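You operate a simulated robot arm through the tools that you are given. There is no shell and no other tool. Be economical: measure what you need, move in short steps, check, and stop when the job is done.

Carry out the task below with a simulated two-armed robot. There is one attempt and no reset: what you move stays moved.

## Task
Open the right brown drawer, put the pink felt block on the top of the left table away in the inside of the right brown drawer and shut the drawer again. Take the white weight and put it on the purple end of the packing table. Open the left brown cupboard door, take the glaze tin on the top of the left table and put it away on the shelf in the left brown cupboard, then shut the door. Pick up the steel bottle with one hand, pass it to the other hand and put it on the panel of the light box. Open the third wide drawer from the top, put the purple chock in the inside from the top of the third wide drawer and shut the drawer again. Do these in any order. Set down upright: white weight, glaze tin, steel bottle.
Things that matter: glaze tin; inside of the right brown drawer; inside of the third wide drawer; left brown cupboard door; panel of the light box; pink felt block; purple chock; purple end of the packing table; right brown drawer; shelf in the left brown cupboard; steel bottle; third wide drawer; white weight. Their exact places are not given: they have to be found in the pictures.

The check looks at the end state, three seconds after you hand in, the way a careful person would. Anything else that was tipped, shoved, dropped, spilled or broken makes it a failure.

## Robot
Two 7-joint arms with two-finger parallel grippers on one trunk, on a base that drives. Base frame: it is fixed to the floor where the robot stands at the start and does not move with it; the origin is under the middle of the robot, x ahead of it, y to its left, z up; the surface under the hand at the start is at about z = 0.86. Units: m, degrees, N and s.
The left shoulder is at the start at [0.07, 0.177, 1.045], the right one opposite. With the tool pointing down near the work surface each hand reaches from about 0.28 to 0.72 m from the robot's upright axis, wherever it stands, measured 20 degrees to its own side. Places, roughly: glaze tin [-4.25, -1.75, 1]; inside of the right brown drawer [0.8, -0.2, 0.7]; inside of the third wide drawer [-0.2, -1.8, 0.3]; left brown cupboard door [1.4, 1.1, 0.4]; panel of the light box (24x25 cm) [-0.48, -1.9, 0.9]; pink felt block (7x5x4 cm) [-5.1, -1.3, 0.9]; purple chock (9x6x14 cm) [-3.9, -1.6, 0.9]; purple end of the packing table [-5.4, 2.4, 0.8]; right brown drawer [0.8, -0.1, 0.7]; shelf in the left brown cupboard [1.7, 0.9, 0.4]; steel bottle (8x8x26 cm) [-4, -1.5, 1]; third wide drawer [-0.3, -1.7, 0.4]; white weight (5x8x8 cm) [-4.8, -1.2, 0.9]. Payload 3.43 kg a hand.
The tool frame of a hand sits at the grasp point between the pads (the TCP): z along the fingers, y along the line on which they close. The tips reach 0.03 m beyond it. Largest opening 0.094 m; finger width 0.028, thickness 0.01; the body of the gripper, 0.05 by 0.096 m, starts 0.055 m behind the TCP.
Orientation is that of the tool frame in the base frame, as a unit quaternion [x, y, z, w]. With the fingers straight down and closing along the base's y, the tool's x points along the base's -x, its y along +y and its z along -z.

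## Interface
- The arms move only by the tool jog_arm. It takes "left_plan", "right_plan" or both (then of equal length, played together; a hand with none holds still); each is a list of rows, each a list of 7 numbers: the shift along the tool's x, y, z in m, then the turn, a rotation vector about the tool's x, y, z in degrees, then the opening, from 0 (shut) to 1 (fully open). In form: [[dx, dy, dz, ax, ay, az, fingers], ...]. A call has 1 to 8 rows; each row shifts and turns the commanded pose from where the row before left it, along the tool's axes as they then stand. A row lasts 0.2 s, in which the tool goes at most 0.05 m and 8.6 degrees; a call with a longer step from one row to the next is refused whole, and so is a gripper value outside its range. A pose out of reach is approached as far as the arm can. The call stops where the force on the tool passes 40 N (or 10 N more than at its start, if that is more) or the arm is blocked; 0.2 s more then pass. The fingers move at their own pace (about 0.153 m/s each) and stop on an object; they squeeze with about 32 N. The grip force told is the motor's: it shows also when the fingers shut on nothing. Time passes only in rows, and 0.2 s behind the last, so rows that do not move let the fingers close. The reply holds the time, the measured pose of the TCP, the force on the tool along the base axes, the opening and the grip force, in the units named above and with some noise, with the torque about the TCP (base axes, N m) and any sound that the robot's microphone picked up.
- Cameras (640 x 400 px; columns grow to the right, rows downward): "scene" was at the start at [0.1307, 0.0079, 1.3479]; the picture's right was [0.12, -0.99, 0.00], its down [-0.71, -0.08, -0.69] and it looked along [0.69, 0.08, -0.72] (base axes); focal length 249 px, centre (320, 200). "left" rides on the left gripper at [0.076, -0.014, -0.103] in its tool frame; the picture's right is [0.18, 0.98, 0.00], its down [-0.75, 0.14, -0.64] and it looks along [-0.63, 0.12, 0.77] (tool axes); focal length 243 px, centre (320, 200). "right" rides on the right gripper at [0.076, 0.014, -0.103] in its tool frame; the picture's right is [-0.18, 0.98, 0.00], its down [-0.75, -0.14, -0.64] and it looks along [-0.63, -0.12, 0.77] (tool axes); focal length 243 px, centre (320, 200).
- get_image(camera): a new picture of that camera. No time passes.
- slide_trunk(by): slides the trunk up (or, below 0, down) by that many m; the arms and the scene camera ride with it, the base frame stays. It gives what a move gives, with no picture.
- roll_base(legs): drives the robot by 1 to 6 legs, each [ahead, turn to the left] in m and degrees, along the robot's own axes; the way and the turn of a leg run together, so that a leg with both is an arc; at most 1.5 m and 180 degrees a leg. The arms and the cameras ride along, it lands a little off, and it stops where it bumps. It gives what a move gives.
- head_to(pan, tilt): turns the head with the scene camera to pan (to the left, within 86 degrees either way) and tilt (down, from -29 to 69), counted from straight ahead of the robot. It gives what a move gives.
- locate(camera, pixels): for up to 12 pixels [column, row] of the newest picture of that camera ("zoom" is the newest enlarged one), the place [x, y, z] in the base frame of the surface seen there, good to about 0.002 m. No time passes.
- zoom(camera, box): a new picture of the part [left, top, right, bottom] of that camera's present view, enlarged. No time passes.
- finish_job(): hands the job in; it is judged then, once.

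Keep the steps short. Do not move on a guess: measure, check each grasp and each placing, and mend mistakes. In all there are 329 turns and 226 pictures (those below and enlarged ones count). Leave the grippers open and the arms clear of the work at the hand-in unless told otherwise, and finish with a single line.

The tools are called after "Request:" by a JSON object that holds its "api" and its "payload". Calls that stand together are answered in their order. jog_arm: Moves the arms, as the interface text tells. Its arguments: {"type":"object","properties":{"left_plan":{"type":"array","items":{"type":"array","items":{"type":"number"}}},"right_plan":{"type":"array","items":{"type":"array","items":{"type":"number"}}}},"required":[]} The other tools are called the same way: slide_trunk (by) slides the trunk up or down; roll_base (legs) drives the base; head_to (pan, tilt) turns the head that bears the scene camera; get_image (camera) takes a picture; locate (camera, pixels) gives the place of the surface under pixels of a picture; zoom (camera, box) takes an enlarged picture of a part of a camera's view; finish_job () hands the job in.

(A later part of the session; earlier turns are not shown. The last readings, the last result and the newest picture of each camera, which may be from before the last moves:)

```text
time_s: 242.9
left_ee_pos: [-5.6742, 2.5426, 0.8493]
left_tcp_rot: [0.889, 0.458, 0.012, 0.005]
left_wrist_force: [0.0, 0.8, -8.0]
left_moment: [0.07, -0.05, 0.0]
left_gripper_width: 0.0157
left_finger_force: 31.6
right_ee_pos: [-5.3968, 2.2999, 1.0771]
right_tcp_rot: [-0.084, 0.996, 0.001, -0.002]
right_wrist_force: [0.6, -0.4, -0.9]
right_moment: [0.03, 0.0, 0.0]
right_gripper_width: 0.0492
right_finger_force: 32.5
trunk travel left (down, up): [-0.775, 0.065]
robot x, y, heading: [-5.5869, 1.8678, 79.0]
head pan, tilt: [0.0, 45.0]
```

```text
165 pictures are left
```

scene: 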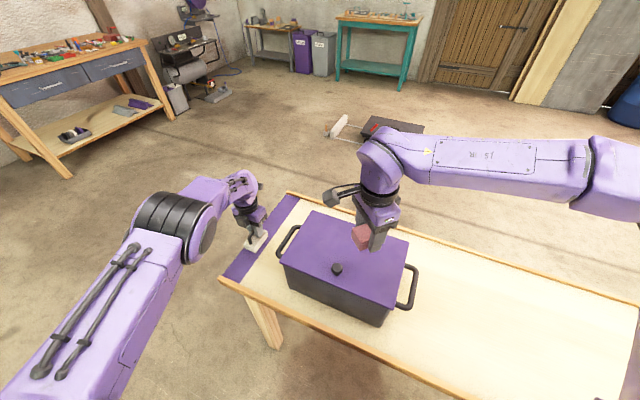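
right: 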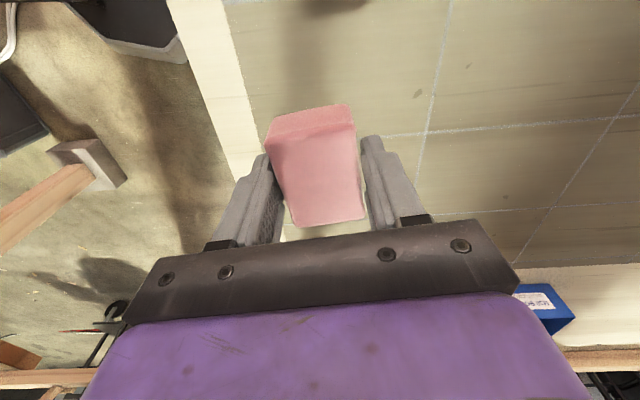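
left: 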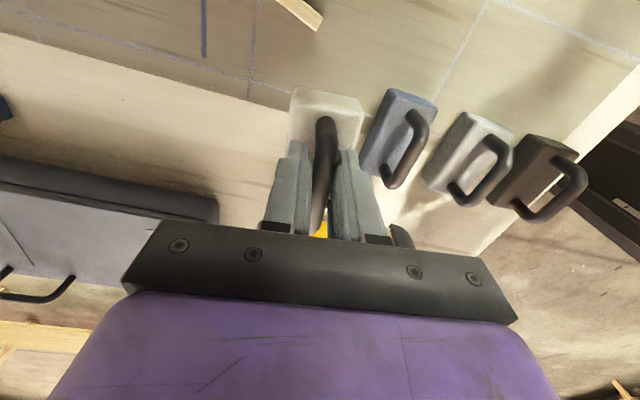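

Over the strip. Lower the last 2 cm slowly.

Request:
{"api": "jog_arm", "payload": {"left_plan": [[0, 0, 0.008, 0, 0, 0, 0], [0, 0, 0.008, 0, 0, 0, 0], [0, 0, 0.004, 0, 0, 0, 0], [0, 0, 0.003, 0, 0, 0, 0]]}}

Request:
{"api": "zoom", "payload": {"camera": "scene", "box": [200, 160, 340, 300]}}

```text
time_s: 243.9
left_ee_pos: [-5.6732, 2.5431, 0.8277]
left_tcp_rot: [0.889, 0.459, 0.013, 0.004]
left_wrist_force: [-0.7, 0.1, -7.1]
left_moment: [0.01, -0.06, 0.01]
left_gripper_width: 0.0159
left_finger_force: 32.0
right_ee_pos: [-5.3967, 2.2998, 1.0768]
right_tcp_rot: [-0.083, 0.997, 0.001, 0.0]
right_wrist_force: [0.8, 0.3, -0.3]
right_moment: [0.01, 0.03, 0.0]
right_gripper_width: 0.0496
right_finger_force: 32.2
trunk travel left (down, up): [-0.775, 0.065]
robot x, y, heading: [-5.5864, 1.8664, 79.3]
head pan, tilt: [0.0, 45.0]
```

```text
2.86 times, centred on (270, 230) of scene
```

zoom: 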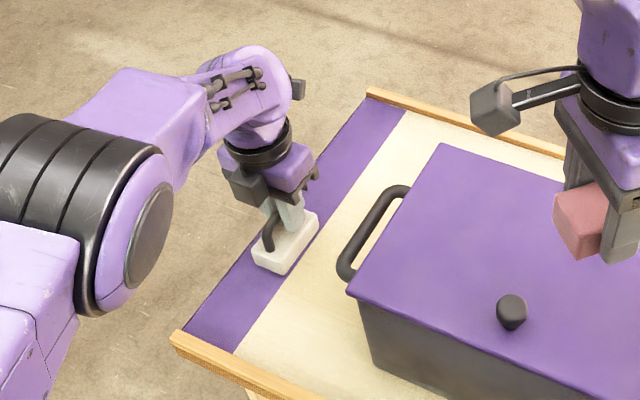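

Not yet touching (force unchanged). Lower a few mm more.

Request:
{"api": "jog_arm", "payload": {"left_plan": [[0, 0, 0.002, 0, 0, 0, 0], [0, 0, 0.002, 0, 0, 0, 0], [0, 0, 0.001, 0, 0, 0, 0]]}}

```text
time_s: 244.7
left_ee_pos: [-5.6724, 2.5419, 0.8272]
left_tcp_rot: [0.888, 0.459, 0.014, 0.002]
left_wrist_force: [-5.8, 1.5, 11.6]
left_moment: [0.47, -0.34, 0.09]
left_gripper_width: 0.0158
left_finger_force: 32.0
right_ee_pos: [-5.3974, 2.297, 1.0785]
right_tcp_rot: [-0.085, 0.996, 0.002, 0.0]
right_wrist_force: [0.0, -0.2, -0.5]
right_moment: [-0.02, -0.02, 0.0]
right_gripper_width: 0.0494
right_finger_force: 32.7
trunk travel left (down, up): [-0.775, 0.065]
robot x, y, heading: [-5.5865, 1.8663, 79.0]
head pan, tilt: [0.0, 45.0]
```

Contact. Open gently (to 0.4), then rise straight up.

Request:
{"api": "jog_arm", "payload": {"left_plan": [[0, 0, -0.002, 0, 0, 0, 0.4], [0, 0, 0, 0, 0, 0, 0.4], [0, 0, 0, 0, 0, 0, 0.4], [0, 0, -0.04, 0, 0, 0, 0.4], [0, 0, -0.045, 0, 0, 0, 0.4], [0, 0, -0.045, 0, 0, 0, 0.4], [0, 0, -0.045, 0, 0, 0, 0.4], [0, 0, -0.045, 0, 0, 0, 0.4]]}}

Request:
{"api": "zoom", "payload": {"camera": "scene", "box": [200, 160, 340, 300]}}

```text
time_s: 246.5
left_ee_pos: [-5.6781, 2.5369, 1.0473]
left_tcp_rot: [0.889, 0.459, 0.012, 0.004]
left_wrist_force: [-0.8, 0.0, -0.4]
left_moment: [0.0, -0.01, -0.03]
left_gripper_width: 0.0377
left_finger_force: 0.1
right_ee_pos: [-5.3961, 2.2986, 1.0779]
right_tcp_rot: [-0.084, 0.996, 0.0, -0.001]
right_wrist_force: [1.0, 0.5, 0.1]
right_moment: [-0.01, 0.02, -0.03]
right_gripper_width: 0.0491
right_finger_force: 31.4
trunk travel left (down, up): [-0.775, 0.065]
robot x, y, heading: [-5.5852, 1.8654, 78.8]
head pan, tilt: [0.0, 45.0]
```

```text
2.86 times, centred on (270, 230) of scene
```

zoom: 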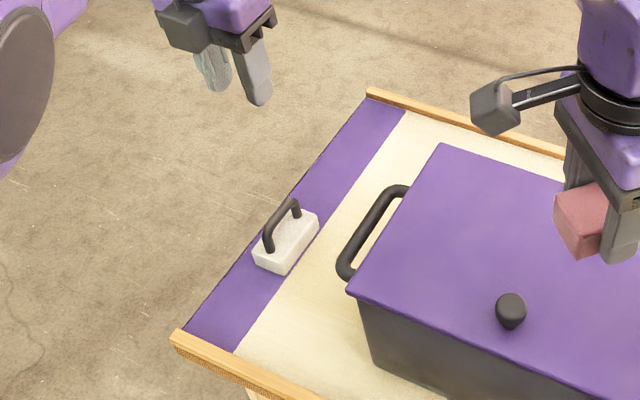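

White weight stands on the purple strip. Reverse away, un-twist the left wrist meanwhile, and look toward the bench.

Request:
{"api": "roll_base", "payload": {"legs": [[-0.9, 0], [0, -88]]}}

Request:
{"api": "jog_arm", "payload": {"left_plan": [[0, 0, 0, 0, 0, 8.5, 1], [0, 0, 0, 0, 0, 8.5, 1], [0, 0, 0, 0, 0, 8.5, 1], [0, 0, 0, 0, 0, 8.5, 1], [0, 0, 0, 0, 0, 8.5, 1], [0, 0, 0, 0, 0, 8.5, 1], [0, 0, 0, 0, 0, 8.5, 1], [0, 0, 0, 0, 0, 8.5, 1]]}}

Request:
{"api": "jog_arm", "payload": {"left_plan": [[0, 0, 0, 0, 0, 8.5, 1], [0, 0, 0, 0, 0, 8.5, 1], [0, 0, 0, 0, 0, 8.5, 1], [0, 0, 0, 0, 0, 8.5, 1], [0, 0, 0, 0, 0, 8.5, 1], [0, 0, 0, 0, 0, 8.5, 1], [0, 0, 0, 0, 0, 8.5, 1], [0, 0, 0, 0, 0, 8.5, 1]]}}

Request:
{"api": "head_to", "payload": {"pan": 0, "tilt": 20}}

Request:
{"api": "get_image", "payload": {"camera": "scene"}}

```text
time_s: 255.0
left_ee_pos: [-5.0773, 1.1069, 1.0463]
left_tcp_rot: [0.96, -0.281, 0.006, 0.012]
left_wrist_force: [-0.4, 0.0, -0.7]
left_moment: [-0.01, 0.01, 0.01]
left_gripper_width: 0.0379
left_finger_force: 0.1
right_ee_pos: [-5.3024, 0.8125, 1.0775]
right_tcp_rot: [0.627, 0.779, 0.0, 0.0]
right_wrist_force: [1.2, 1.1, 0.4]
right_moment: [0.02, 0.02, -0.01]
right_gripper_width: 0.0493
right_finger_force: 32.0
trunk travel left (down, up): [-0.775, 0.065]
robot x, y, heading: [-5.7436, 0.98, -8.2]
head pan, tilt: [0.0, 45.0]
```

```text
time_s: 256.8
left_ee_pos: [-5.0781, 1.1073, 1.0469]
left_tcp_rot: [-0.637, 0.771, -0.012, -0.007]
left_wrist_force: [-0.5, -0.6, -1.1]
left_moment: [-0.02, 0.0, 0.03]
left_gripper_width: 0.0938
left_finger_force: 0.1
right_ee_pos: [-5.3025, 0.8124, 1.0777]
right_tcp_rot: [0.627, 0.779, 0.001, 0.0]
right_wrist_force: [-0.4, 0.6, -0.6]
right_moment: [0.0, 0.0, -0.01]
right_gripper_width: 0.0494
right_finger_force: 31.2
trunk travel left (down, up): [-0.775, 0.065]
robot x, y, heading: [-5.7413, 0.9804, -8.2]
head pan, tilt: [0.0, 45.0]
```

```text
time_s: 258.6
left_ee_pos: [-5.0768, 1.1056, 1.0458]
left_tcp_rot: [-0.097, 0.995, -0.013, 0.001]
left_wrist_force: [0.0, 0.5, 0.0]
left_moment: [-0.01, 0.01, -0.04]
left_gripper_width: 0.0941
left_finger_force: 0.0
right_ee_pos: [-5.3035, 0.8132, 1.0765]
right_tcp_rot: [0.626, 0.78, 0.001, 0.0]
right_wrist_force: [0.3, 0.5, 0.0]
right_moment: [0.05, 0.01, 0.01]
right_gripper_width: 0.0493
right_finger_force: 31.7
trunk travel left (down, up): [-0.775, 0.065]
robot x, y, heading: [-5.7422, 0.981, -8.5]
head pan, tilt: [0.0, 45.0]
```

```text
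time_s: 259.5
left_ee_pos: [-5.0765, 1.1059, 1.0463]
left_tcp_rot: [-0.099, 0.995, -0.014, 0.002]
left_wrist_force: [-0.6, 0.0, -1.1]
left_moment: [0.0, 0.0, 0.01]
left_gripper_width: 0.094
left_finger_force: 0.1
right_ee_pos: [-5.3029, 0.8134, 1.0776]
right_tcp_rot: [0.627, 0.779, 0.002, 0.0]
right_wrist_force: [-0.3, 1.0, -0.1]
right_moment: [-0.01, 0.03, 0.02]
right_gripper_width: 0.0493
right_finger_force: 31.9
trunk travel left (down, up): [-0.775, 0.065]
robot x, y, heading: [-5.7411, 0.9777, -7.8]
head pan, tilt: [0.0, 20.0]
```

```text
162 pictures are left
```

scene: 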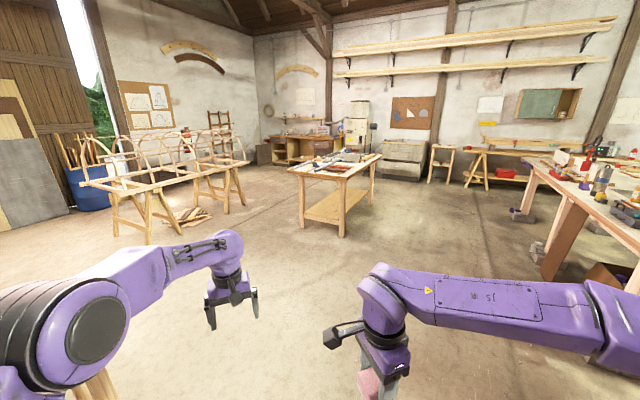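

There is a table in mid-room. Measure it.

Request:
{"api": "locate", "payload": {"camera": "scene", "pixels": [[303, 225], [343, 233], [373, 200], [290, 170], [345, 177], [380, 158], [330, 155], [200, 205], [245, 200], [535, 260], [300, 150]]}}

```text
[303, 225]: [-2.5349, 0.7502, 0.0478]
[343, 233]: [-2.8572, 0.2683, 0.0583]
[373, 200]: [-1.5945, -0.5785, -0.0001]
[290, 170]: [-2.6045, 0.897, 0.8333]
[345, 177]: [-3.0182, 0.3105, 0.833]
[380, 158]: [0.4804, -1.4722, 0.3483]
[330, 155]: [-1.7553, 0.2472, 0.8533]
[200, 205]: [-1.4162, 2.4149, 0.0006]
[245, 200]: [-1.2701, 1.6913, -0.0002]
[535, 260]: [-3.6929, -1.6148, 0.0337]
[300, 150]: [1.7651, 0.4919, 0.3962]
```

The corridor between the tables runs along −35°. Drive along it.

Request:
{"api": "roll_base", "payload": {"legs": [[0, -27.2], [1.5, 0], [1.5, 0], [1.5, 0], [0.2, 0]]}}

```text
time_s: 283.2
left_ee_pos: [-1.3157, -1.9096, 1.0474]
left_tcp_rot: [0.15, 0.989, -0.014, -0.002]
left_wrist_force: [0.2, 0.4, -0.3]
left_moment: [0.0, -0.01, 0.01]
left_gripper_width: 0.0942
left_finger_force: 0.0
right_ee_pos: [-1.6548, -2.0593, 1.0782]
right_tcp_rot: [0.8, 0.6, 0.002, 0.001]
right_wrist_force: [-1.2, -0.4, -1.3]
right_moment: [-0.02, -0.01, 0.0]
right_gripper_width: 0.0493
right_finger_force: 32.0
trunk travel left (down, up): [-0.775, 0.065]
robot x, y, heading: [-1.9612, -1.7053, -36.8]
head pan, tilt: [0.0, 20.0]
```

Now turn along the bench (55°) and drive to T=0.40, then face the drawer.

Request:
{"api": "roll_base", "payload": {"legs": [[0, 91.8], [1.46, 0], [1.46, 0], [0, -90]]}}

Request:
{"api": "slide_trunk", "payload": {"by": -0.1}}

Request:
{"api": "head_to", "payload": {"pan": 0, "tilt": 50}}

Request:
{"api": "get_image", "payload": {"camera": "scene"}}

```text
time_s: 305.0
left_ee_pos: [0.3796, 0.5017, 1.0458]
left_tcp_rot: [0.129, 0.992, -0.013, -0.001]
left_wrist_force: [-0.4, -0.3, 0.2]
left_moment: [-0.01, -0.02, 0.0]
left_gripper_width: 0.0937
left_finger_force: 0.0
right_ee_pos: [0.0471, 0.3383, 1.0766]
right_tcp_rot: [0.786, 0.618, 0.0, 0.001]
right_wrist_force: [0.5, -0.3, 0.0]
right_moment: [-0.04, 0.02, 0.02]
right_gripper_width: 0.049
right_finger_force: 32.1
trunk travel left (down, up): [-0.775, 0.065]
robot x, y, heading: [-0.2729, 0.6811, -34.4]
head pan, tilt: [0.0, 20.0]
```

```text
time_s: 306.3
left_ee_pos: [0.3773, 0.503, 0.9468]
left_tcp_rot: [0.129, 0.992, -0.014, -0.001]
left_wrist_force: [0.1, 0.2, 0.2]
left_moment: [-0.03, 0.0, -0.01]
left_gripper_width: 0.0939
left_finger_force: 0.1
right_ee_pos: [0.0474, 0.3385, 0.979]
right_tcp_rot: [0.786, 0.619, 0.001, 0.002]
right_wrist_force: [0.1, 0.1, -0.3]
right_moment: [-0.03, -0.01, -0.01]
right_gripper_width: 0.0493
right_finger_force: 31.9
trunk travel left (down, up): [-0.675, 0.165]
robot x, y, heading: [-0.2725, 0.6812, -34.0]
head pan, tilt: [0.0, 20.0]
```

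```text
time_s: 307.3
left_ee_pos: [0.3784, 0.5016, 0.9472]
left_tcp_rot: [0.128, 0.992, -0.013, -0.002]
left_wrist_force: [0.1, 0.4, 0.1]
left_moment: [-0.01, -0.04, 0.0]
left_gripper_width: 0.0936
left_finger_force: 0.0
right_ee_pos: [0.0464, 0.338, 0.977]
right_tcp_rot: [0.786, 0.618, 0.002, 0.0]
right_wrist_force: [-0.8, -0.5, -0.5]
right_moment: [0.04, 0.02, -0.01]
right_gripper_width: 0.0495
right_finger_force: 32.3
trunk travel left (down, up): [-0.675, 0.165]
robot x, y, heading: [-0.2746, 0.6848, -34.6]
head pan, tilt: [0.0, 50.0]
```

```text
161 pictures are left
```

scene: 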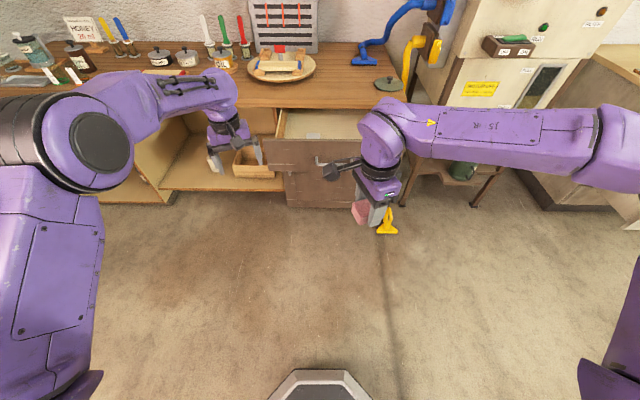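

Aligned. Retract the left hand a bit and drive 0.45 forward.

Request:
{"api": "jog_arm", "payload": {"left_plan": [[0.04, 0, 0, 0, 0, 0, 1], [0.04, 0, 0, 0, 0, 0, 1], [0.04, 0, 0, 0, 0, 0, 1]]}}

Request:
{"api": "roll_base", "payload": {"legs": [[0.45, 0]]}}

Request:
{"api": "head_to", "payload": {"pan": -15, "tilt": 60}}

Request:
{"api": "get_image", "payload": {"camera": "scene"}}

```text
time_s: 308.1
left_ee_pos: [0.2613, 0.534, 0.9457]
left_tcp_rot: [0.127, 0.992, -0.014, -0.001]
left_wrist_force: [-0.6, 0.2, -0.2]
left_moment: [0.0, -0.01, 0.03]
left_gripper_width: 0.094
left_finger_force: 0.1
right_ee_pos: [0.0455, 0.3388, 0.9777]
right_tcp_rot: [0.786, 0.619, 0.001, 0.001]
right_wrist_force: [0.5, 0.2, -0.1]
right_moment: [0.01, -0.05, 0.01]
right_gripper_width: 0.0494
right_finger_force: 32.4
trunk travel left (down, up): [-0.675, 0.165]
robot x, y, heading: [-0.2775, 0.6831, -34.3]
head pan, tilt: [0.0, 50.0]
```

```text
time_s: 310.8
left_ee_pos: [0.6346, 0.2804, 0.9443]
left_tcp_rot: [0.128, 0.992, -0.014, -0.001]
left_wrist_force: [0.2, 0.4, -0.5]
left_moment: [0.02, -0.03, 0.04]
left_gripper_width: 0.0943
left_finger_force: 0.1
right_ee_pos: [0.419, 0.085, 0.9774]
right_tcp_rot: [0.786, 0.618, 0.001, 0.002]
right_wrist_force: [1.1, -0.2, -0.4]
right_moment: [0.0, 0.0, 0.01]
right_gripper_width: 0.0494
right_finger_force: 32.0
trunk travel left (down, up): [-0.675, 0.165]
robot x, y, heading: [0.0988, 0.4338, -34.3]
head pan, tilt: [0.0, 50.0]
```

```text
time_s: 311.6
left_ee_pos: [0.635, 0.281, 0.944]
left_tcp_rot: [0.128, 0.992, -0.013, -0.002]
left_wrist_force: [-0.5, -0.8, 0.1]
left_moment: [0.01, 0.02, 0.01]
left_gripper_width: 0.0941
left_finger_force: 0.1
right_ee_pos: [0.4193, 0.0854, 0.9769]
right_tcp_rot: [0.787, 0.617, 0.001, 0.0]
right_wrist_force: [0.0, 0.2, 0.7]
right_moment: [-0.01, 0.01, -0.01]
right_gripper_width: 0.0493
right_finger_force: 31.7
trunk travel left (down, up): [-0.675, 0.165]
robot x, y, heading: [0.0964, 0.4304, -34.3]
head pan, tilt: [-15.0, 60.0]
```

```text
160 pictures are left
```

scene: 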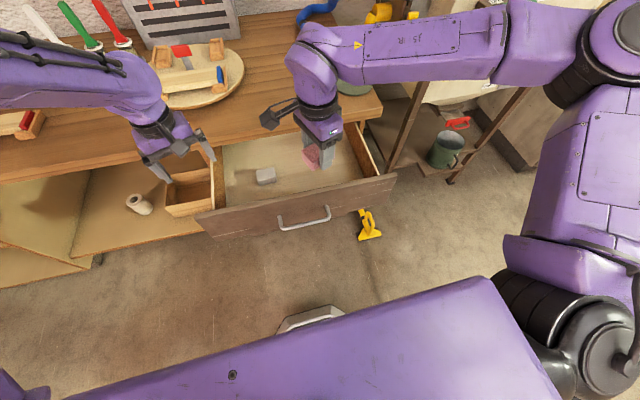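

Move the block to D≈0.41, T≈0.27 above the drawer, then lower.

Request:
{"api": "jog_arm", "payload": {"right_plan": [[-0.0268, 0.0311, 0, 0, 0, 0, 0], [-0.0268, 0.0311, 0, 0, 0, 0, 0], [-0.0268, 0.0311, 0, 0, 0, 0, 0], [0, 0, 0.04, 0, 0, 0, 0], [0, 0, 0.04, 0, 0, 0, 0], [0, 0, 0.04, 0, 0, 0, 0]]}}

Request:
{"api": "get_image", "payload": {"camera": "scene"}}

Request:
{"api": "get_image", "payload": {"camera": "right"}}

```text
time_s: 313.0
left_ee_pos: [0.6356, 0.2798, 0.9433]
left_tcp_rot: [0.128, 0.992, -0.013, -0.002]
left_wrist_force: [-0.2, -0.2, 0.0]
left_moment: [0.01, -0.01, -0.01]
left_gripper_width: 0.0939
left_finger_force: 0.0
right_ee_pos: [0.4916, -0.0146, 0.8579]
right_tcp_rot: [0.786, 0.618, 0.002, 0.0]
right_wrist_force: [0.7, -0.4, -0.3]
right_moment: [-0.01, 0.0, 0.0]
right_gripper_width: 0.0491
right_finger_force: 31.6
trunk travel left (down, up): [-0.675, 0.165]
robot x, y, heading: [0.1004, 0.4286, -33.9]
head pan, tilt: [-15.0, 60.0]
```

```text
159 pictures are left
```

scene: 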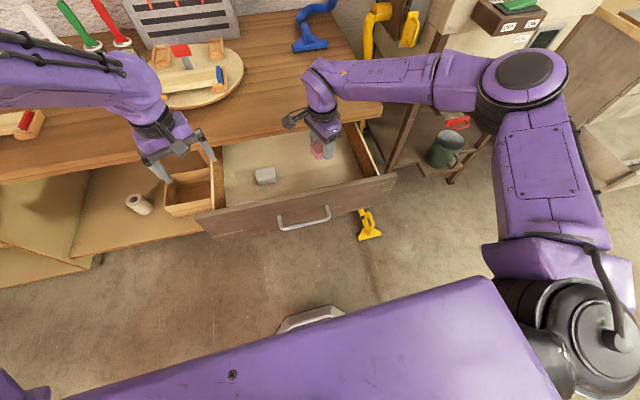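

```text
158 pictures are left
```

right: 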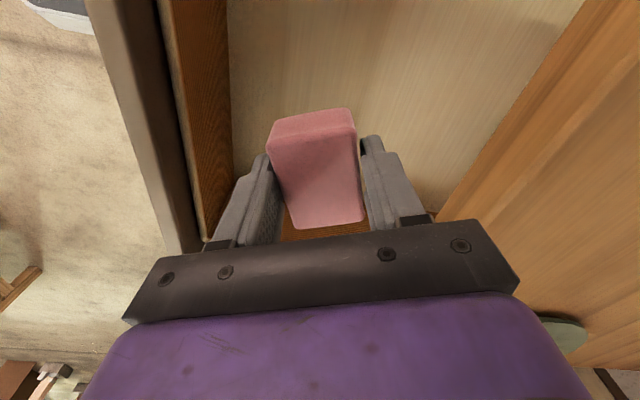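

Clear of both edges. Lower into the drawer.

Request:
{"api": "jog_arm", "payload": {"right_plan": [[-0.003, -0.004, 0.04, 0, 0, 0, 0], [-0.003, -0.004, 0.04, 0, 0, 0, 0], [0, 0, 0.04, 0, 0, 0, 0], [0, 0, 0.01, 0, 0, 0, 0], [0, 0, 0.005, 0, 0, 0, 0], [0, 0, 0.004, 0, 0, 0, 0]]}}

```text
time_s: 314.4
left_ee_pos: [0.6355, 0.2799, 0.9444]
left_tcp_rot: [0.127, 0.992, -0.013, -0.001]
left_wrist_force: [0.3, -0.3, -0.3]
left_moment: [-0.01, 0.02, -0.04]
left_gripper_width: 0.0939
left_finger_force: 0.0
right_ee_pos: [0.4829, -0.0186, 0.7179]
right_tcp_rot: [0.786, 0.618, 0.0, 0.0]
right_wrist_force: [0.3, -0.2, -0.2]
right_moment: [-0.01, -0.01, -0.02]
right_gripper_width: 0.0494
right_finger_force: 32.4
trunk travel left (down, up): [-0.675, 0.165]
robot x, y, heading: [0.0982, 0.429, -34.2]
head pan, tilt: [-15.0, 60.0]
```

Nearly on the floor. Lower 3 mm, open, rise.

Request:
{"api": "jog_arm", "payload": {"right_plan": [[0, 0, 0.002, 0, 0, 0, 0], [0, 0, 0.001, 0, 0, 0, 0.8], [0, 0, 0, 0, 0, 0, 0.8], [0, 0, -0.04, 0, 0, 0, 0.8], [0, 0, -0.045, 0, 0, 0, 0.8], [0, 0, -0.045, 0, 0, 0, 0.8], [0, 0, -0.045, 0, 0, 0, 0.8], [0, 0, -0.045, 0, 0, 0, 0.8]]}}

Request:
{"api": "get_image", "payload": {"camera": "right"}}

```text
time_s: 316.2
left_ee_pos: [0.6333, 0.2805, 0.9439]
left_tcp_rot: [0.128, 0.992, -0.013, -0.001]
left_wrist_force: [-0.3, -0.5, 0.3]
left_moment: [0.0, -0.03, -0.02]
left_gripper_width: 0.094
left_finger_force: 0.0
right_ee_pos: [0.4793, -0.0144, 0.935]
right_tcp_rot: [0.786, 0.618, 0.0, 0.001]
right_wrist_force: [-0.9, 0.6, -0.5]
right_moment: [-0.03, 0.0, -0.01]
right_gripper_width: 0.0753
right_finger_force: 0.1
trunk travel left (down, up): [-0.675, 0.165]
robot x, y, heading: [0.0999, 0.4296, -34.1]
head pan, tilt: [-15.0, 60.0]
```

```text
157 pictures are left
```

right: 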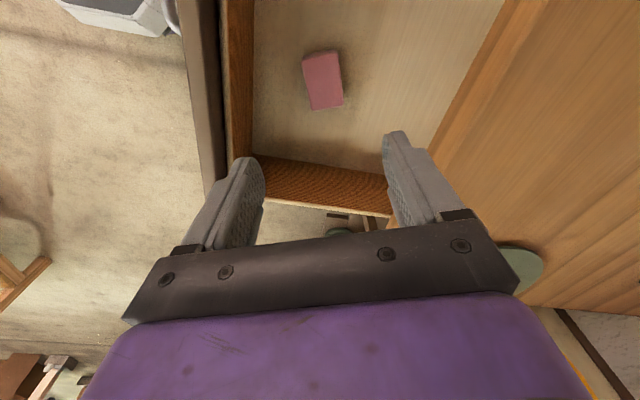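

Pink block lies in the drawer. Back up 0.25, set the closed right hand in front of the handle, to push the drawer shut.

Request:
{"api": "roll_base", "payload": {"legs": [[-0.26, 0]]}}

Request:
{"api": "jog_arm", "payload": {"right_plan": [[0.028, 0.011, 0, 0, 0, 0, 0], [0.028, 0.011, 0, 0, 0, 0, 0], [0.028, 0.011, 0, 0, 0, 0, 0], [0, 0, 0.045, 0, 0, 0, 0], [0, 0, 0.045, 0, 0, 0, 0], [0, 0, 0.045, 0, 0, 0, 0], [0, 0, 0.045, 0, 0, 0, 0], [0, 0, 0.02, 0, 0, 0, 0]]}}

Request:
{"api": "get_image", "payload": {"camera": "scene"}}

```text
time_s: 318.0
left_ee_pos: [0.4215, 0.4271, 0.9437]
left_tcp_rot: [0.127, 0.992, -0.013, -0.001]
left_wrist_force: [0.4, 0.7, 0.6]
left_moment: [0.0, 0.0, -0.02]
left_gripper_width: 0.094
left_finger_force: 0.0
right_ee_pos: [0.2685, 0.1319, 0.9331]
right_tcp_rot: [0.785, 0.62, 0.001, 0.001]
right_wrist_force: [-0.2, -0.6, 0.3]
right_moment: [-0.01, 0.04, -0.02]
right_gripper_width: 0.0753
right_finger_force: 0.2
trunk travel left (down, up): [-0.675, 0.165]
robot x, y, heading: [-0.1179, 0.5715, -34.2]
head pan, tilt: [-15.0, 60.0]
```

```text
time_s: 319.8
left_ee_pos: [0.4218, 0.4274, 0.9441]
left_tcp_rot: [0.126, 0.992, -0.013, -0.001]
left_wrist_force: [0.3, -0.6, 0.3]
left_moment: [0.01, 0.01, -0.01]
left_gripper_width: 0.094
left_finger_force: 0.2
right_ee_pos: [0.3218, 0.206, 0.7333]
right_tcp_rot: [0.785, 0.619, 0.001, 0.002]
right_wrist_force: [-0.1, -0.9, -0.3]
right_moment: [-0.03, 0.01, -0.02]
right_gripper_width: 0.0
right_finger_force: 32.1
trunk travel left (down, up): [-0.675, 0.165]
robot x, y, heading: [-0.1156, 0.5754, -34.1]
head pan, tilt: [-15.0, 60.0]
```

```text
156 pictures are left
```

scene: 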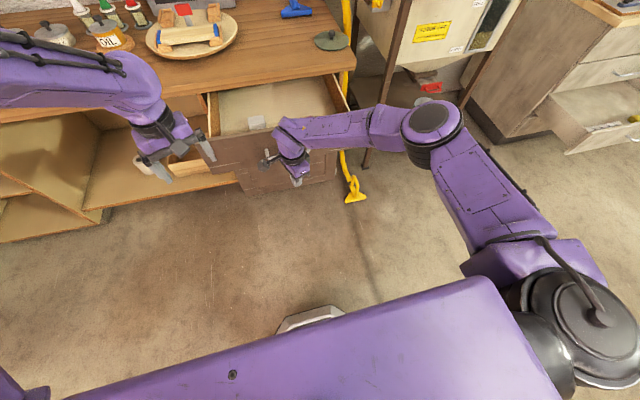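

The tool-down body would hit the bench edge at the end, so I tilt the right hand so its fingers point forward ~65°.

Request:
{"api": "jog_arm", "payload": {"right_plan": [[0, 0, 0, 0, 0, 8.5, 0], [0, 0, 0, 0, 0, 8.5, 0], [0, 0, 0, -8.5, 0, 0, 0], [0, 0, 0, -8.5, 0, 0, 0], [0, 0, 0, -8.5, 0, 0, 0], [0, 0, 0, -8.5, 0, 0, 0], [0, 0, 0, -8.5, 0, 0, 0], [0, 0, 0, -8.5, 0, 0, 0]]}}

Request:
{"api": "jog_arm", "payload": {"right_plan": [[0, 0, 0, -8.5, 0, 0, 0], [0, 0, 0, -8.5, 0, 0, 0]]}}

Request:
{"api": "get_image", "payload": {"camera": "scene"}}

```text
time_s: 321.6
left_ee_pos: [0.4212, 0.4278, 0.9452]
left_tcp_rot: [0.127, 0.992, -0.013, -0.002]
left_wrist_force: [0.6, 0.4, 0.4]
left_moment: [0.02, -0.02, -0.02]
left_gripper_width: 0.0942
left_finger_force: 0.0
right_ee_pos: [0.3208, 0.2058, 0.7346]
right_tcp_rot: [0.783, 0.448, 0.216, 0.374]
right_wrist_force: [-0.3, 0.0, -0.3]
right_moment: [0.01, -0.01, -0.03]
right_gripper_width: 0.0
right_finger_force: 32.7
trunk travel left (down, up): [-0.675, 0.165]
robot x, y, heading: [-0.1147, 0.5727, -33.9]
head pan, tilt: [-15.0, 60.0]
```

```text
time_s: 322.2
left_ee_pos: [0.4216, 0.4276, 0.9432]
left_tcp_rot: [0.127, 0.992, -0.014, -0.002]
left_wrist_force: [-0.7, -0.2, 0.6]
left_moment: [-0.04, 0.0, 0.01]
left_gripper_width: 0.0939
left_finger_force: 0.0
right_ee_pos: [0.3224, 0.2054, 0.734]
right_tcp_rot: [0.719, 0.41, 0.28, 0.487]
right_wrist_force: [-0.3, 0.4, -0.6]
right_moment: [0.0, -0.01, -0.02]
right_gripper_width: 0.0001
right_finger_force: 31.7
trunk travel left (down, up): [-0.675, 0.165]
robot x, y, heading: [-0.1129, 0.5735, -33.6]
head pan, tilt: [-15.0, 60.0]
```

```text
155 pictures are left
```

scene: 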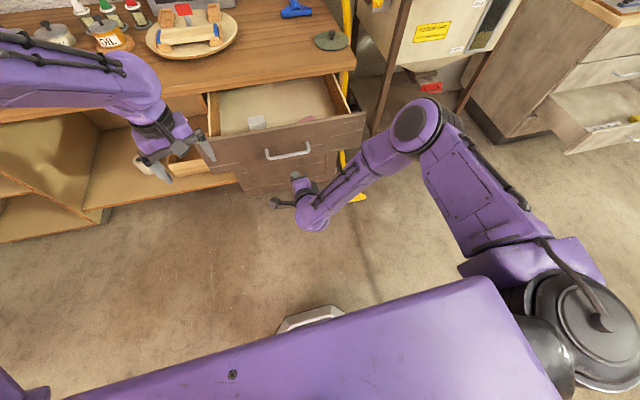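

Lower the fingertip to z≈0.69 (below the bar) and drive forward 0.33 to push the drawer in.

Request:
{"api": "jog_arm", "payload": {"right_plan": [[0, -0.0316, 0.0126, 0, 0, 0, 0]]}}

Request:
{"api": "roll_base", "payload": {"legs": [[0.32, 0]]}}

Request:
{"api": "get_image", "payload": {"camera": "scene"}}

```text
time_s: 322.6
left_ee_pos: [0.4217, 0.4263, 0.9433]
left_tcp_rot: [0.126, 0.992, -0.013, -0.003]
left_wrist_force: [0.2, 0.1, 0.4]
left_moment: [0.01, 0.03, -0.05]
left_gripper_width: 0.094
left_finger_force: 0.1
right_ee_pos: [0.3215, 0.2034, 0.6994]
right_tcp_rot: [0.719, 0.412, 0.279, 0.486]
right_wrist_force: [-0.6, 0.6, 1.6]
right_moment: [-0.03, 0.01, -0.03]
right_gripper_width: 0.0
right_finger_force: 32.0
trunk travel left (down, up): [-0.675, 0.165]
robot x, y, heading: [-0.1207, 0.5735, -33.9]
head pan, tilt: [-15.0, 60.0]
```

```text
time_s: 324.8
left_ee_pos: [0.6894, 0.2503, 0.9443]
left_tcp_rot: [0.124, 0.992, -0.013, -0.002]
left_wrist_force: [0.1, 0.5, 0.5]
left_moment: [0.05, 0.02, -0.01]
left_gripper_width: 0.0938
left_finger_force: 0.1
right_ee_pos: [0.5888, 0.0275, 0.6989]
right_tcp_rot: [0.719, 0.413, 0.279, 0.485]
right_wrist_force: [0.7, 0.1, -0.3]
right_moment: [0.0, -0.02, 0.0]
right_gripper_width: 0.0001
right_finger_force: 31.7
trunk travel left (down, up): [-0.675, 0.165]
robot x, y, heading: [0.1512, 0.3957, -33.6]
head pan, tilt: [-15.0, 60.0]
```

```text
154 pictures are left
```

scene: 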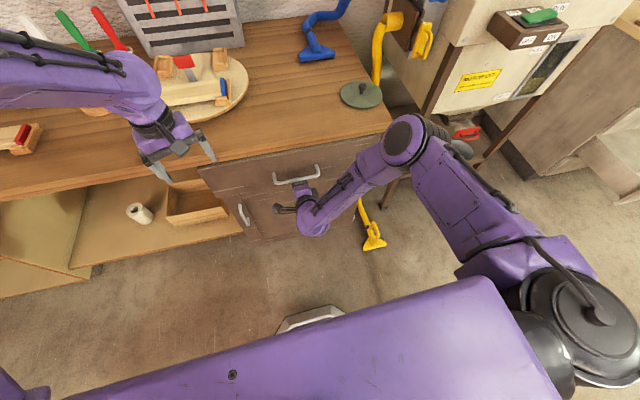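

About 4 cm remain. Push on with the arm in small steps.

Request:
{"api": "jog_arm", "payload": {"right_plan": [[0, 0.0037, 0.0093, 0, 0, 0, 0], [0, 0.0037, 0.0093, 0, 0, 0, 0], [0, 0.0037, 0.0093, 0, 0, 0, 0], [0, 0.0037, 0.0093, 0, 0, 0, 0], [0, 0.0037, 0.0093, 0, 0, 0, 0], [0, 0.0037, 0.0093, 0, 0, 0, 0]]}}

Request:
{"api": "zoom", "payload": {"camera": "scene", "box": [180, 110, 400, 250]}}

Request:
{"api": "locate", "payload": {"camera": "scene", "pixels": [[230, 180], [260, 175], [350, 152], [280, 220]]}}

```text
time_s: 326.0
left_ee_pos: [0.6836, 0.2514, 0.9481]
left_tcp_rot: [0.125, 0.992, -0.015, 0.0]
left_wrist_force: [-0.1, -0.5, -0.8]
left_moment: [0.05, 0.01, 0.0]
left_gripper_width: 0.0941
left_finger_force: 0.1
right_ee_pos: [0.6231, 0.0085, 0.6998]
right_tcp_rot: [0.72, 0.413, 0.278, 0.483]
right_wrist_force: [-25.2, 9.6, 21.0]
right_moment: [-0.51, -0.35, -0.52]
right_gripper_width: 0.0
right_finger_force: 31.8
trunk travel left (down, up): [-0.675, 0.165]
robot x, y, heading: [0.151, 0.3945, -33.7]
head pan, tilt: [-15.0, 60.0]
stopped in row 6 (right hand): the force on the tool passed its limit at 50 N (the readings are from after the stop); the commanded pose is now the measured one
```

```text
2.86 times, centred on (290, 180) of scene
```

zoom: 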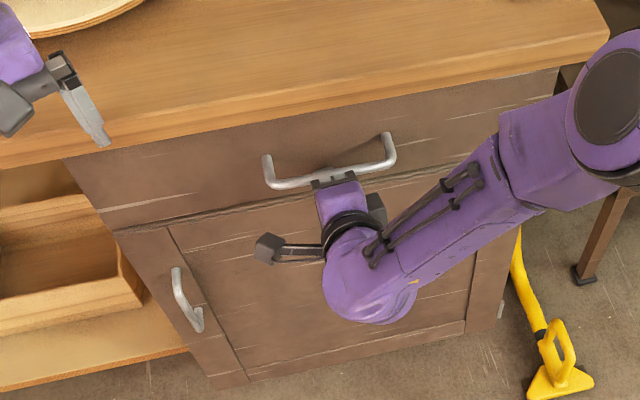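

```text
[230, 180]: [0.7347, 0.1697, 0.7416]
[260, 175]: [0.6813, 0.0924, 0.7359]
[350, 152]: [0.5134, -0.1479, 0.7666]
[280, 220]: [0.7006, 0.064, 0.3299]
```

The finger slid below the drawer front (drawer still 3 cm out). Back off, level the hand and push higher, above the bar.

Request:
{"api": "jog_arm", "payload": {"right_plan": [[0, 0, -0.04, 0, 0, 0, 0], [0, 0, -0.04, 0, 0, 0, 0], [0, 0, 0, -8, 0, 0, 0], [0, 0, 0, -8, 0, 0, 0], [0, 0, 0, -5.7, 0, 0, 0]]}}

```text
time_s: 327.2
left_ee_pos: [0.6882, 0.2491, 0.9432]
left_tcp_rot: [0.125, 0.992, -0.014, -0.003]
left_wrist_force: [-0.4, 0.9, 0.5]
left_moment: [0.0, -0.03, 0.02]
left_gripper_width: 0.094
left_finger_force: 0.1
right_ee_pos: [0.5621, 0.0444, 0.7266]
right_tcp_rot: [0.618, 0.355, 0.351, 0.608]
right_wrist_force: [0.8, 0.6, 0.5]
right_moment: [0.01, 0.02, 0.01]
right_gripper_width: 0.0
right_finger_force: 32.0
trunk travel left (down, up): [-0.675, 0.165]
robot x, y, heading: [0.1508, 0.3971, -33.8]
head pan, tilt: [-15.0, 60.0]
```

Request:
{"api": "jog_arm", "payload": {"right_plan": [[0, 0, -0.015, 0, 0, 0, 0], [0, 0.045, 0, 0, 0, 0, 0], [0, 0, 0.02, 0, 0, 0, 0], [0, 0, 0.02, 0, 0, 0, 0], [0, 0, 0.015, 0, 0, 0, 0], [0, 0, 0.01, 0, 0, 0, 0], [0, 0, 0.01, 0, 0, 0, 0], [0, 0, 0.01, 0, 0, 0, 0]]}}

Request:
{"api": "zoom", "payload": {"camera": "scene", "box": [180, 110, 400, 250]}}

Request:
{"api": "locate", "payload": {"camera": "scene", "pixels": [[230, 180], [350, 152], [280, 220]]}}

```text
time_s: 329.0
left_ee_pos: [0.6889, 0.2503, 0.9445]
left_tcp_rot: [0.126, 0.992, -0.013, -0.001]
left_wrist_force: [0.2, -0.1, -0.2]
left_moment: [0.04, -0.04, 0.0]
left_gripper_width: 0.0937
left_finger_force: 0.1
right_ee_pos: [0.6228, 0.0084, 0.7705]
right_tcp_rot: [0.618, 0.355, 0.35, 0.608]
right_wrist_force: [0.5, 0.6, 0.3]
right_moment: [-0.01, 0.01, -0.02]
right_gripper_width: 0.0
right_finger_force: 32.1
trunk travel left (down, up): [-0.675, 0.165]
robot x, y, heading: [0.1502, 0.3931, -33.7]
head pan, tilt: [-15.0, 60.0]
```

```text
2.86 times, centred on (290, 180) of scene
```

zoom: 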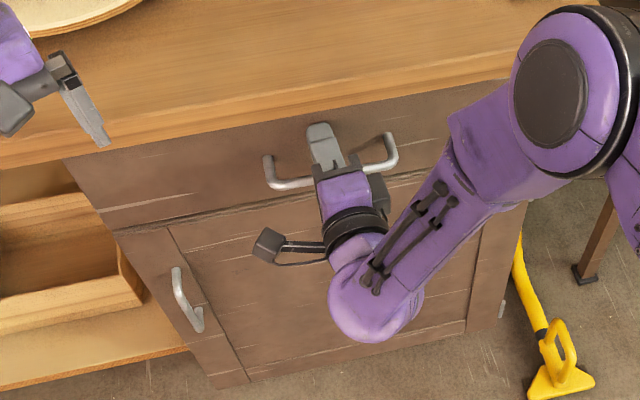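

```text
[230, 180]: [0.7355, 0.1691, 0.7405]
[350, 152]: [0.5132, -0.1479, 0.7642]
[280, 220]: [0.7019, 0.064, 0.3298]
```

Request:
{"api": "locate", "payload": {"camera": "zoom", "pixels": [[300, 135], [322, 130], [345, 140], [420, 130], [250, 170], [480, 100], [150, 190], [325, 155], [270, 180], [390, 150]]}}

Request:
{"api": "get_image", "payload": {"camera": "right"}}

```text
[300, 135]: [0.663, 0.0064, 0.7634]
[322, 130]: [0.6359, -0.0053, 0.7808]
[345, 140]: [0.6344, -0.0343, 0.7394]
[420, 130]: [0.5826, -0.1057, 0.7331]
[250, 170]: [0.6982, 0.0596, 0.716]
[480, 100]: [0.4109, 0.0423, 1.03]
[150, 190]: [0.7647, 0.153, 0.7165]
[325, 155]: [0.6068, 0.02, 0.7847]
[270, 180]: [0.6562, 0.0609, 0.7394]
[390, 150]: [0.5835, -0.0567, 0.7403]
```

```text
151 pictures are left
```

right: 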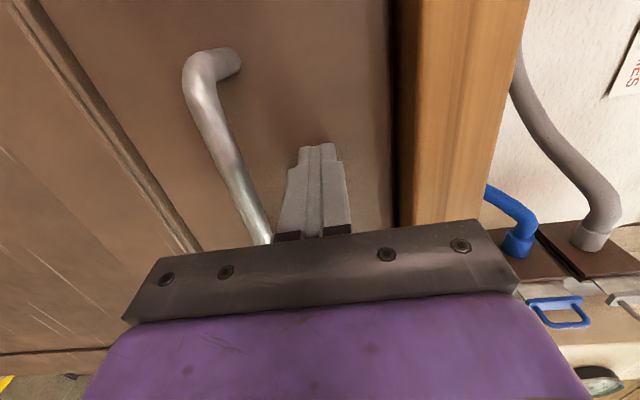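

The drawer face now reads D≈0.537 all over: fully closed. Back off, return the right hand to tool-down, raise the trunk.

Request:
{"api": "jog_arm", "payload": {"right_plan": [[0, 0, -0.04, 0, 0, 0, 0], [0, 0, -0.04, 0, 0, 0, 0], [0, 0, -0.03, 0, 0, 0, 0]]}}

Request:
{"api": "roll_base", "payload": {"legs": [[-0.62, 0]]}}

Request:
{"api": "slide_trunk", "payload": {"by": 0.16}}

Request:
{"api": "jog_arm", "payload": {"right_plan": [[0, 0, 0, 8.5, 0, 0, 1], [0, 0, 0, 8.5, 0, 0, 1], [0, 0, 0, 8.5, 0, 0, 1], [0, 0, 0, 8.5, 0, 0, 1], [0, 0, 0, 8.5, 0, 0, 1], [0, 0, 0, 8.5, 0, 0, 1], [0, 0, 0, 8.5, 0, 0, 1], [0, 0, 0, 8.5, 0, 0, 1]]}}

Request:
{"api": "jog_arm", "payload": {"right_plan": [[0, 0, 0, 8.5, 0, 0, 1], [0, 0, 0, 8.5, 0, 0, 1], [0, 0, 0, 4.5, 0, 0, 1], [0, 0, 0, 0, 0, -8.5, 1], [0, 0, 0, 0, 0, -8.5, 1], [0, 0, 0, 0, 0, -8.5, 1], [0, 0, 0, 0, 0, -8.5, 1], [0, 0, 0, 0, 0, -8.5, 1]]}}

Request:
{"api": "head_to", "payload": {"pan": 0, "tilt": 40}}

Request:
{"api": "get_image", "payload": {"camera": "scene"}}

```text
time_s: 329.8
left_ee_pos: [0.6888, 0.2492, 0.9446]
left_tcp_rot: [0.126, 0.992, -0.015, -0.001]
left_wrist_force: [-0.4, 0.2, -0.2]
left_moment: [-0.01, 0.03, 0.03]
left_gripper_width: 0.0938
left_finger_force: 0.1
right_ee_pos: [0.5299, 0.062, 0.7706]
right_tcp_rot: [0.618, 0.356, 0.351, 0.607]
right_wrist_force: [0.3, 0.2, 0.5]
right_moment: [-0.01, -0.02, 0.02]
right_gripper_width: 0.0001
right_finger_force: 31.8
trunk travel left (down, up): [-0.675, 0.165]
robot x, y, heading: [0.1516, 0.3968, -33.6]
head pan, tilt: [-15.0, 60.0]
```

```text
time_s: 333.3
left_ee_pos: [0.1731, 0.592, 0.9436]
left_tcp_rot: [0.133, 0.991, -0.013, -0.003]
left_wrist_force: [0.6, -0.1, 0.3]
left_moment: [0.0, -0.02, -0.02]
left_gripper_width: 0.094
left_finger_force: 0.1
right_ee_pos: [0.0116, 0.4065, 0.7695]
right_tcp_rot: [0.62, 0.351, 0.346, 0.61]
right_wrist_force: [-0.8, 0.2, -0.2]
right_moment: [0.0, -0.03, 0.0]
right_gripper_width: 0.0
right_finger_force: 32.2
trunk travel left (down, up): [-0.675, 0.165]
robot x, y, heading: [-0.3635, 0.7475, -34.7]
head pan, tilt: [-15.0, 60.0]
```

```text
time_s: 335.1
left_ee_pos: [0.1719, 0.591, 1.1034]
left_tcp_rot: [0.133, 0.991, -0.013, -0.002]
left_wrist_force: [-0.5, 0.1, 0.2]
left_moment: [0.02, -0.01, 0.01]
left_gripper_width: 0.0939
left_finger_force: 0.1
right_ee_pos: [0.0111, 0.4045, 0.9299]
right_tcp_rot: [0.621, 0.35, 0.346, 0.61]
right_wrist_force: [-0.3, 0.7, -0.3]
right_moment: [0.04, 0.0, 0.02]
right_gripper_width: 0.0
right_finger_force: 32.2
trunk travel left (down, up): [-0.835, 0.005]
robot x, y, heading: [-0.3612, 0.7455, -34.7]
head pan, tilt: [-15.0, 60.0]
```

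```text
time_s: 336.9
left_ee_pos: [0.1731, 0.591, 1.1028]
left_tcp_rot: [0.133, 0.991, -0.013, -0.001]
left_wrist_force: [-0.8, 0.5, 0.0]
left_moment: [-0.01, 0.04, -0.01]
left_gripper_width: 0.0939
left_finger_force: 0.1
right_ee_pos: [0.0121, 0.4066, 0.9303]
right_tcp_rot: [0.856, 0.484, 0.092, 0.159]
right_wrist_force: [0.4, 0.3, -0.7]
right_moment: [0.01, 0.02, 0.01]
right_gripper_width: 0.0939
right_finger_force: 0.0
trunk travel left (down, up): [-0.835, 0.005]
robot x, y, heading: [-0.3645, 0.7438, -34.7]
head pan, tilt: [-15.0, 60.0]
```

```text
time_s: 338.7
left_ee_pos: [0.1736, 0.5907, 1.1039]
left_tcp_rot: [0.133, 0.991, -0.014, -0.003]
left_wrist_force: [0.4, -0.2, 0.5]
left_moment: [0.0, -0.01, 0.02]
left_gripper_width: 0.094
left_finger_force: 0.1
right_ee_pos: [0.0109, 0.4059, 0.9299]
right_tcp_rot: [0.632, 0.775, 0.001, -0.004]
right_wrist_force: [-0.3, 0.3, -0.7]
right_moment: [-0.01, 0.01, -0.03]
right_gripper_width: 0.0941
right_finger_force: 0.2
trunk travel left (down, up): [-0.835, 0.005]
robot x, y, heading: [-0.3635, 0.7419, -34.7]
head pan, tilt: [-15.0, 60.0]
```

```text
time_s: 339.5
left_ee_pos: [0.1724, 0.5911, 1.1047]
left_tcp_rot: [0.133, 0.991, -0.014, -0.002]
left_wrist_force: [0.3, -0.2, 0.3]
left_moment: [0.0, -0.01, 0.0]
left_gripper_width: 0.0939
left_finger_force: 0.0
right_ee_pos: [0.0108, 0.406, 0.9301]
right_tcp_rot: [0.634, 0.774, 0.001, -0.004]
right_wrist_force: [-1.2, -0.2, -1.0]
right_moment: [-0.03, 0.01, 0.02]
right_gripper_width: 0.0938
right_finger_force: 0.0
trunk travel left (down, up): [-0.835, 0.005]
robot x, y, heading: [-0.3632, 0.7502, -34.5]
head pan, tilt: [0.0, 40.0]
```

```text
150 pictures are left
```

scene: 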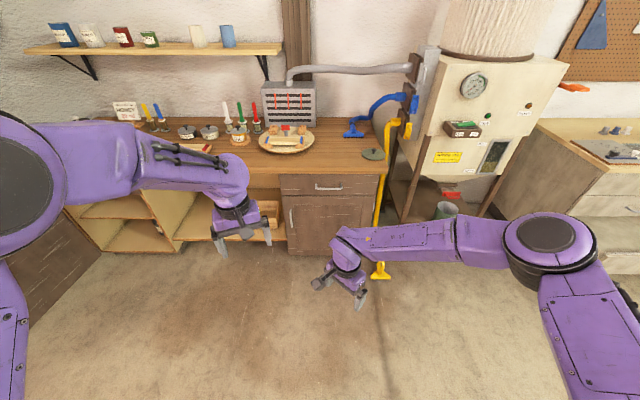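

Drive back to the left table (route around the centre table).

Request:
{"api": "roll_base", "payload": {"legs": [[0.2, 0], [0, -90.5], [1.45, 0], [1.4, 0], [0, -90], [1.5, 0]]}}

Request:
{"api": "jog_arm", "payload": {"right_plan": [[0, 0, -0.04, 0, 0, -8.5, 1], [0, 0, -0.04, 0, 0, -8.5, 1], [0, 0, -0.04, 0, 0, -5, 1], [0, 0, -0.04, 0, 0, 0, 1], [0, 0, -0.04, 0, 0, 0, 1], [0, 0, -0.03, 0, 0, 0, 1]]}}

```text
time_s: 369.4
left_ee_pos: [-3.7065, -0.327, 1.1043]
left_tcp_rot: [0.983, -0.185, 0.003, -0.013]
left_wrist_force: [0.8, 0.2, 0.0]
left_moment: [0.01, 0.02, 0.01]
left_gripper_width: 0.094
left_finger_force: 0.1
right_ee_pos: [-3.5273, -0.16, 0.9301]
right_tcp_rot: [0.74, -0.673, 0.003, 0.001]
right_wrist_force: [0.0, -0.3, -0.7]
right_moment: [0.03, -0.01, 0.0]
right_gripper_width: 0.0938
right_finger_force: 0.0
trunk travel left (down, up): [-0.835, 0.005]
robot x, y, heading: [-3.1905, -0.5376, 139.2]
head pan, tilt: [0.0, 40.0]
```

```text
time_s: 370.8
left_ee_pos: [-3.7063, -0.3269, 1.1049]
left_tcp_rot: [0.983, -0.186, 0.002, -0.013]
left_wrist_force: [0.0, -0.1, 0.5]
left_moment: [0.01, -0.02, 0.02]
left_gripper_width: 0.0936
left_finger_force: 0.1
right_ee_pos: [-3.528, -0.1615, 1.1602]
right_tcp_rot: [0.855, -0.518, 0.003, 0.001]
right_wrist_force: [0.0, -0.2, 0.4]
right_moment: [0.02, -0.02, 0.0]
right_gripper_width: 0.0939
right_finger_force: 0.0
trunk travel left (down, up): [-0.835, 0.005]
robot x, y, heading: [-3.1931, -0.541, 139.3]
head pan, tilt: [0.0, 40.0]
```

Turn to face the table and look before closing in.

Request:
{"api": "roll_base", "payload": {"legs": [[0, 95.7], [0.4, 0]]}}

Request:
{"api": "head_to", "payload": {"pan": 0, "tilt": 42}}

Request:
{"api": "get_image", "payload": {"camera": "scene"}}

```text
time_s: 377.4
left_ee_pos: [-3.5409, -1.4087, 1.1058]
left_tcp_rot: [0.785, 0.62, -0.009, -0.011]
left_wrist_force: [0.4, 0.8, -0.4]
left_moment: [-0.01, 0.0, -0.01]
left_gripper_width: 0.0938
left_finger_force: 0.1
right_ee_pos: [-3.7301, -1.2546, 1.1613]
right_tcp_rot: [0.953, 0.304, 0.002, -0.001]
right_wrist_force: [-0.7, -0.4, 0.0]
right_moment: [-0.04, -0.04, -0.02]
right_gripper_width: 0.094
right_finger_force: 0.1
trunk travel left (down, up): [-0.835, 0.005]
robot x, y, heading: [-3.4051, -0.8683, -122.8]
head pan, tilt: [0.0, 40.0]
```

```text
time_s: 378.0
left_ee_pos: [-3.5404, -1.4094, 1.105]
left_tcp_rot: [0.785, 0.62, -0.008, -0.011]
left_wrist_force: [0.0, -0.4, 0.0]
left_moment: [0.01, 0.02, 0.02]
left_gripper_width: 0.0941
left_finger_force: 0.1
right_ee_pos: [-3.7294, -1.2541, 1.1606]
right_tcp_rot: [0.953, 0.304, 0.004, -0.001]
right_wrist_force: [-0.6, 0.4, 0.0]
right_moment: [-0.01, 0.01, -0.01]
right_gripper_width: 0.094
right_finger_force: 0.0
trunk travel left (down, up): [-0.835, 0.005]
robot x, y, heading: [-3.4053, -0.8674, -123.0]
head pan, tilt: [0.0, 42.0]
```

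```text
149 pictures are left
```

scene: 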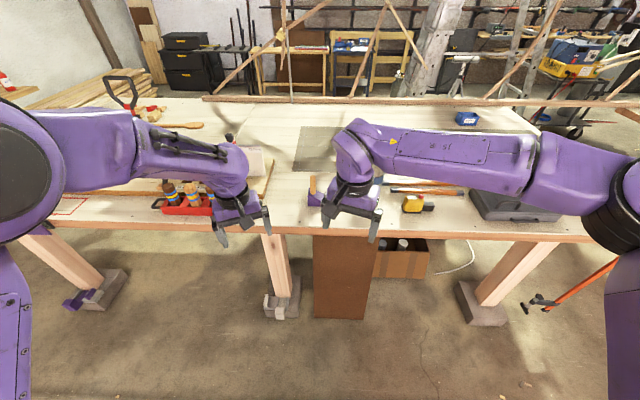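

Bottle hidden behind the right arm. Retract both hands a bit, and pitch the left hand to horizontal for the later hand-over.

Request:
{"api": "jog_arm", "payload": {"right_plan": [[0.021, -0.035, 0, 0, 0, 0, 1], [0.021, -0.035, 0, 0, 0, 0, 1], [0.021, -0.035, 0, 0, 0, 0, 1], [0.021, -0.035, 0, 0, 0, 0, 1], [0, 0, 0, 0, 0, 0, 1], [0, 0, 0, 0, 0, 0, 1], [0, 0, 0, 0, 0, 0, 1], [0, 0, 0, 0, 0, 0, 1]], "left_plan": [[0, 0, 0, 0, -8.5, 0, 1], [0, 0, 0, 0, -8.5, 0, 1], [0, 0, 0, 0, -8.5, 0, 1], [0, 0, 0, 0, -8.5, 0, 1], [0, 0, 0, 0, -8.5, 0, 1], [0, 0, 0, 0, -8.5, 0, 1], [0, 0, 0, 0, -8.5, 0, 1], [0, 0, 0, 0, -8.5, 0, 1]]}}

Request:
{"api": "jog_arm", "payload": {"left_plan": [[0, 0, 0, 0, -8.5, 0, 1], [0, 0, 0, 0, -8.5, 0, 1], [0, 0, 0, 0, -5, 0, 1], [0, 0.02, 0, 8.5, 0, 0, 1], [0, 0.02, 0, 8.5, 0, 0, 1], [0, 0.02, 0, 8.5, 0, 0, 1], [0, 0.02, 0, 8.5, 0, 0, 1], [0, 0, 0, 8.5, 0, 0, 1]]}}

Request:
{"api": "get_image", "payload": {"camera": "scene"}}

```text
time_s: 379.8
left_ee_pos: [-3.5312, -1.4129, 1.1023]
left_tcp_rot: [0.674, 0.544, -0.385, 0.318]
left_wrist_force: [0.4, -0.5, -0.1]
left_moment: [0.0, 0.0, -0.03]
left_gripper_width: 0.0938
left_finger_force: 0.0
left hand out of reach, approached as far as the arm can: row 5, 6
right_ee_pos: [-3.7432, -1.0912, 1.1597]
right_tcp_rot: [0.953, 0.304, 0.003, -0.003]
right_wrist_force: [0.7, -0.2, -0.4]
right_moment: [0.02, 0.03, -0.01]
right_gripper_width: 0.0941
right_finger_force: 0.0
trunk travel left (down, up): [-0.835, 0.005]
robot x, y, heading: [-3.4002, -0.8661, -123.1]
head pan, tilt: [0.0, 42.0]
```

```text
time_s: 381.6
left_ee_pos: [-3.5809, -1.3295, 1.1568]
left_tcp_rot: [0.699, 0.268, -0.637, 0.184]
left_wrist_force: [-0.1, 0.3, 0.6]
left_moment: [0.02, -0.02, 0.02]
left_gripper_width: 0.0939
left_finger_force: 0.1
left hand out of reach, approached as far as the arm can: row 6, 7, 8
right_ee_pos: [-3.7432, -1.0897, 1.1599]
right_tcp_rot: [0.953, 0.304, 0.003, -0.002]
right_wrist_force: [0.5, -0.7, 0.1]
right_moment: [-0.01, 0.01, 0.01]
right_gripper_width: 0.0941
right_finger_force: 0.0
trunk travel left (down, up): [-0.835, 0.005]
robot x, y, heading: [-3.4058, -0.8704, -122.7]
head pan, tilt: [0.0, 42.0]
```

```text
148 pictures are left
```

scene: 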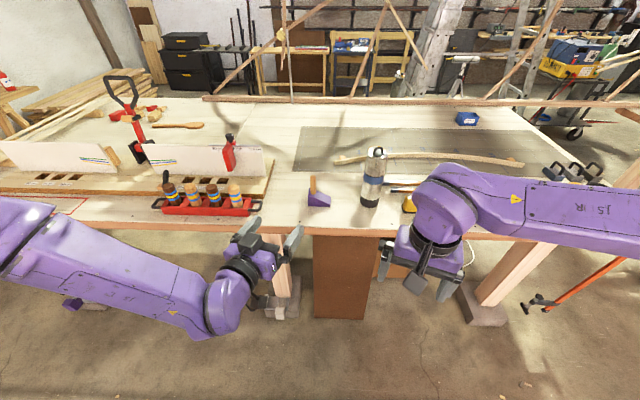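

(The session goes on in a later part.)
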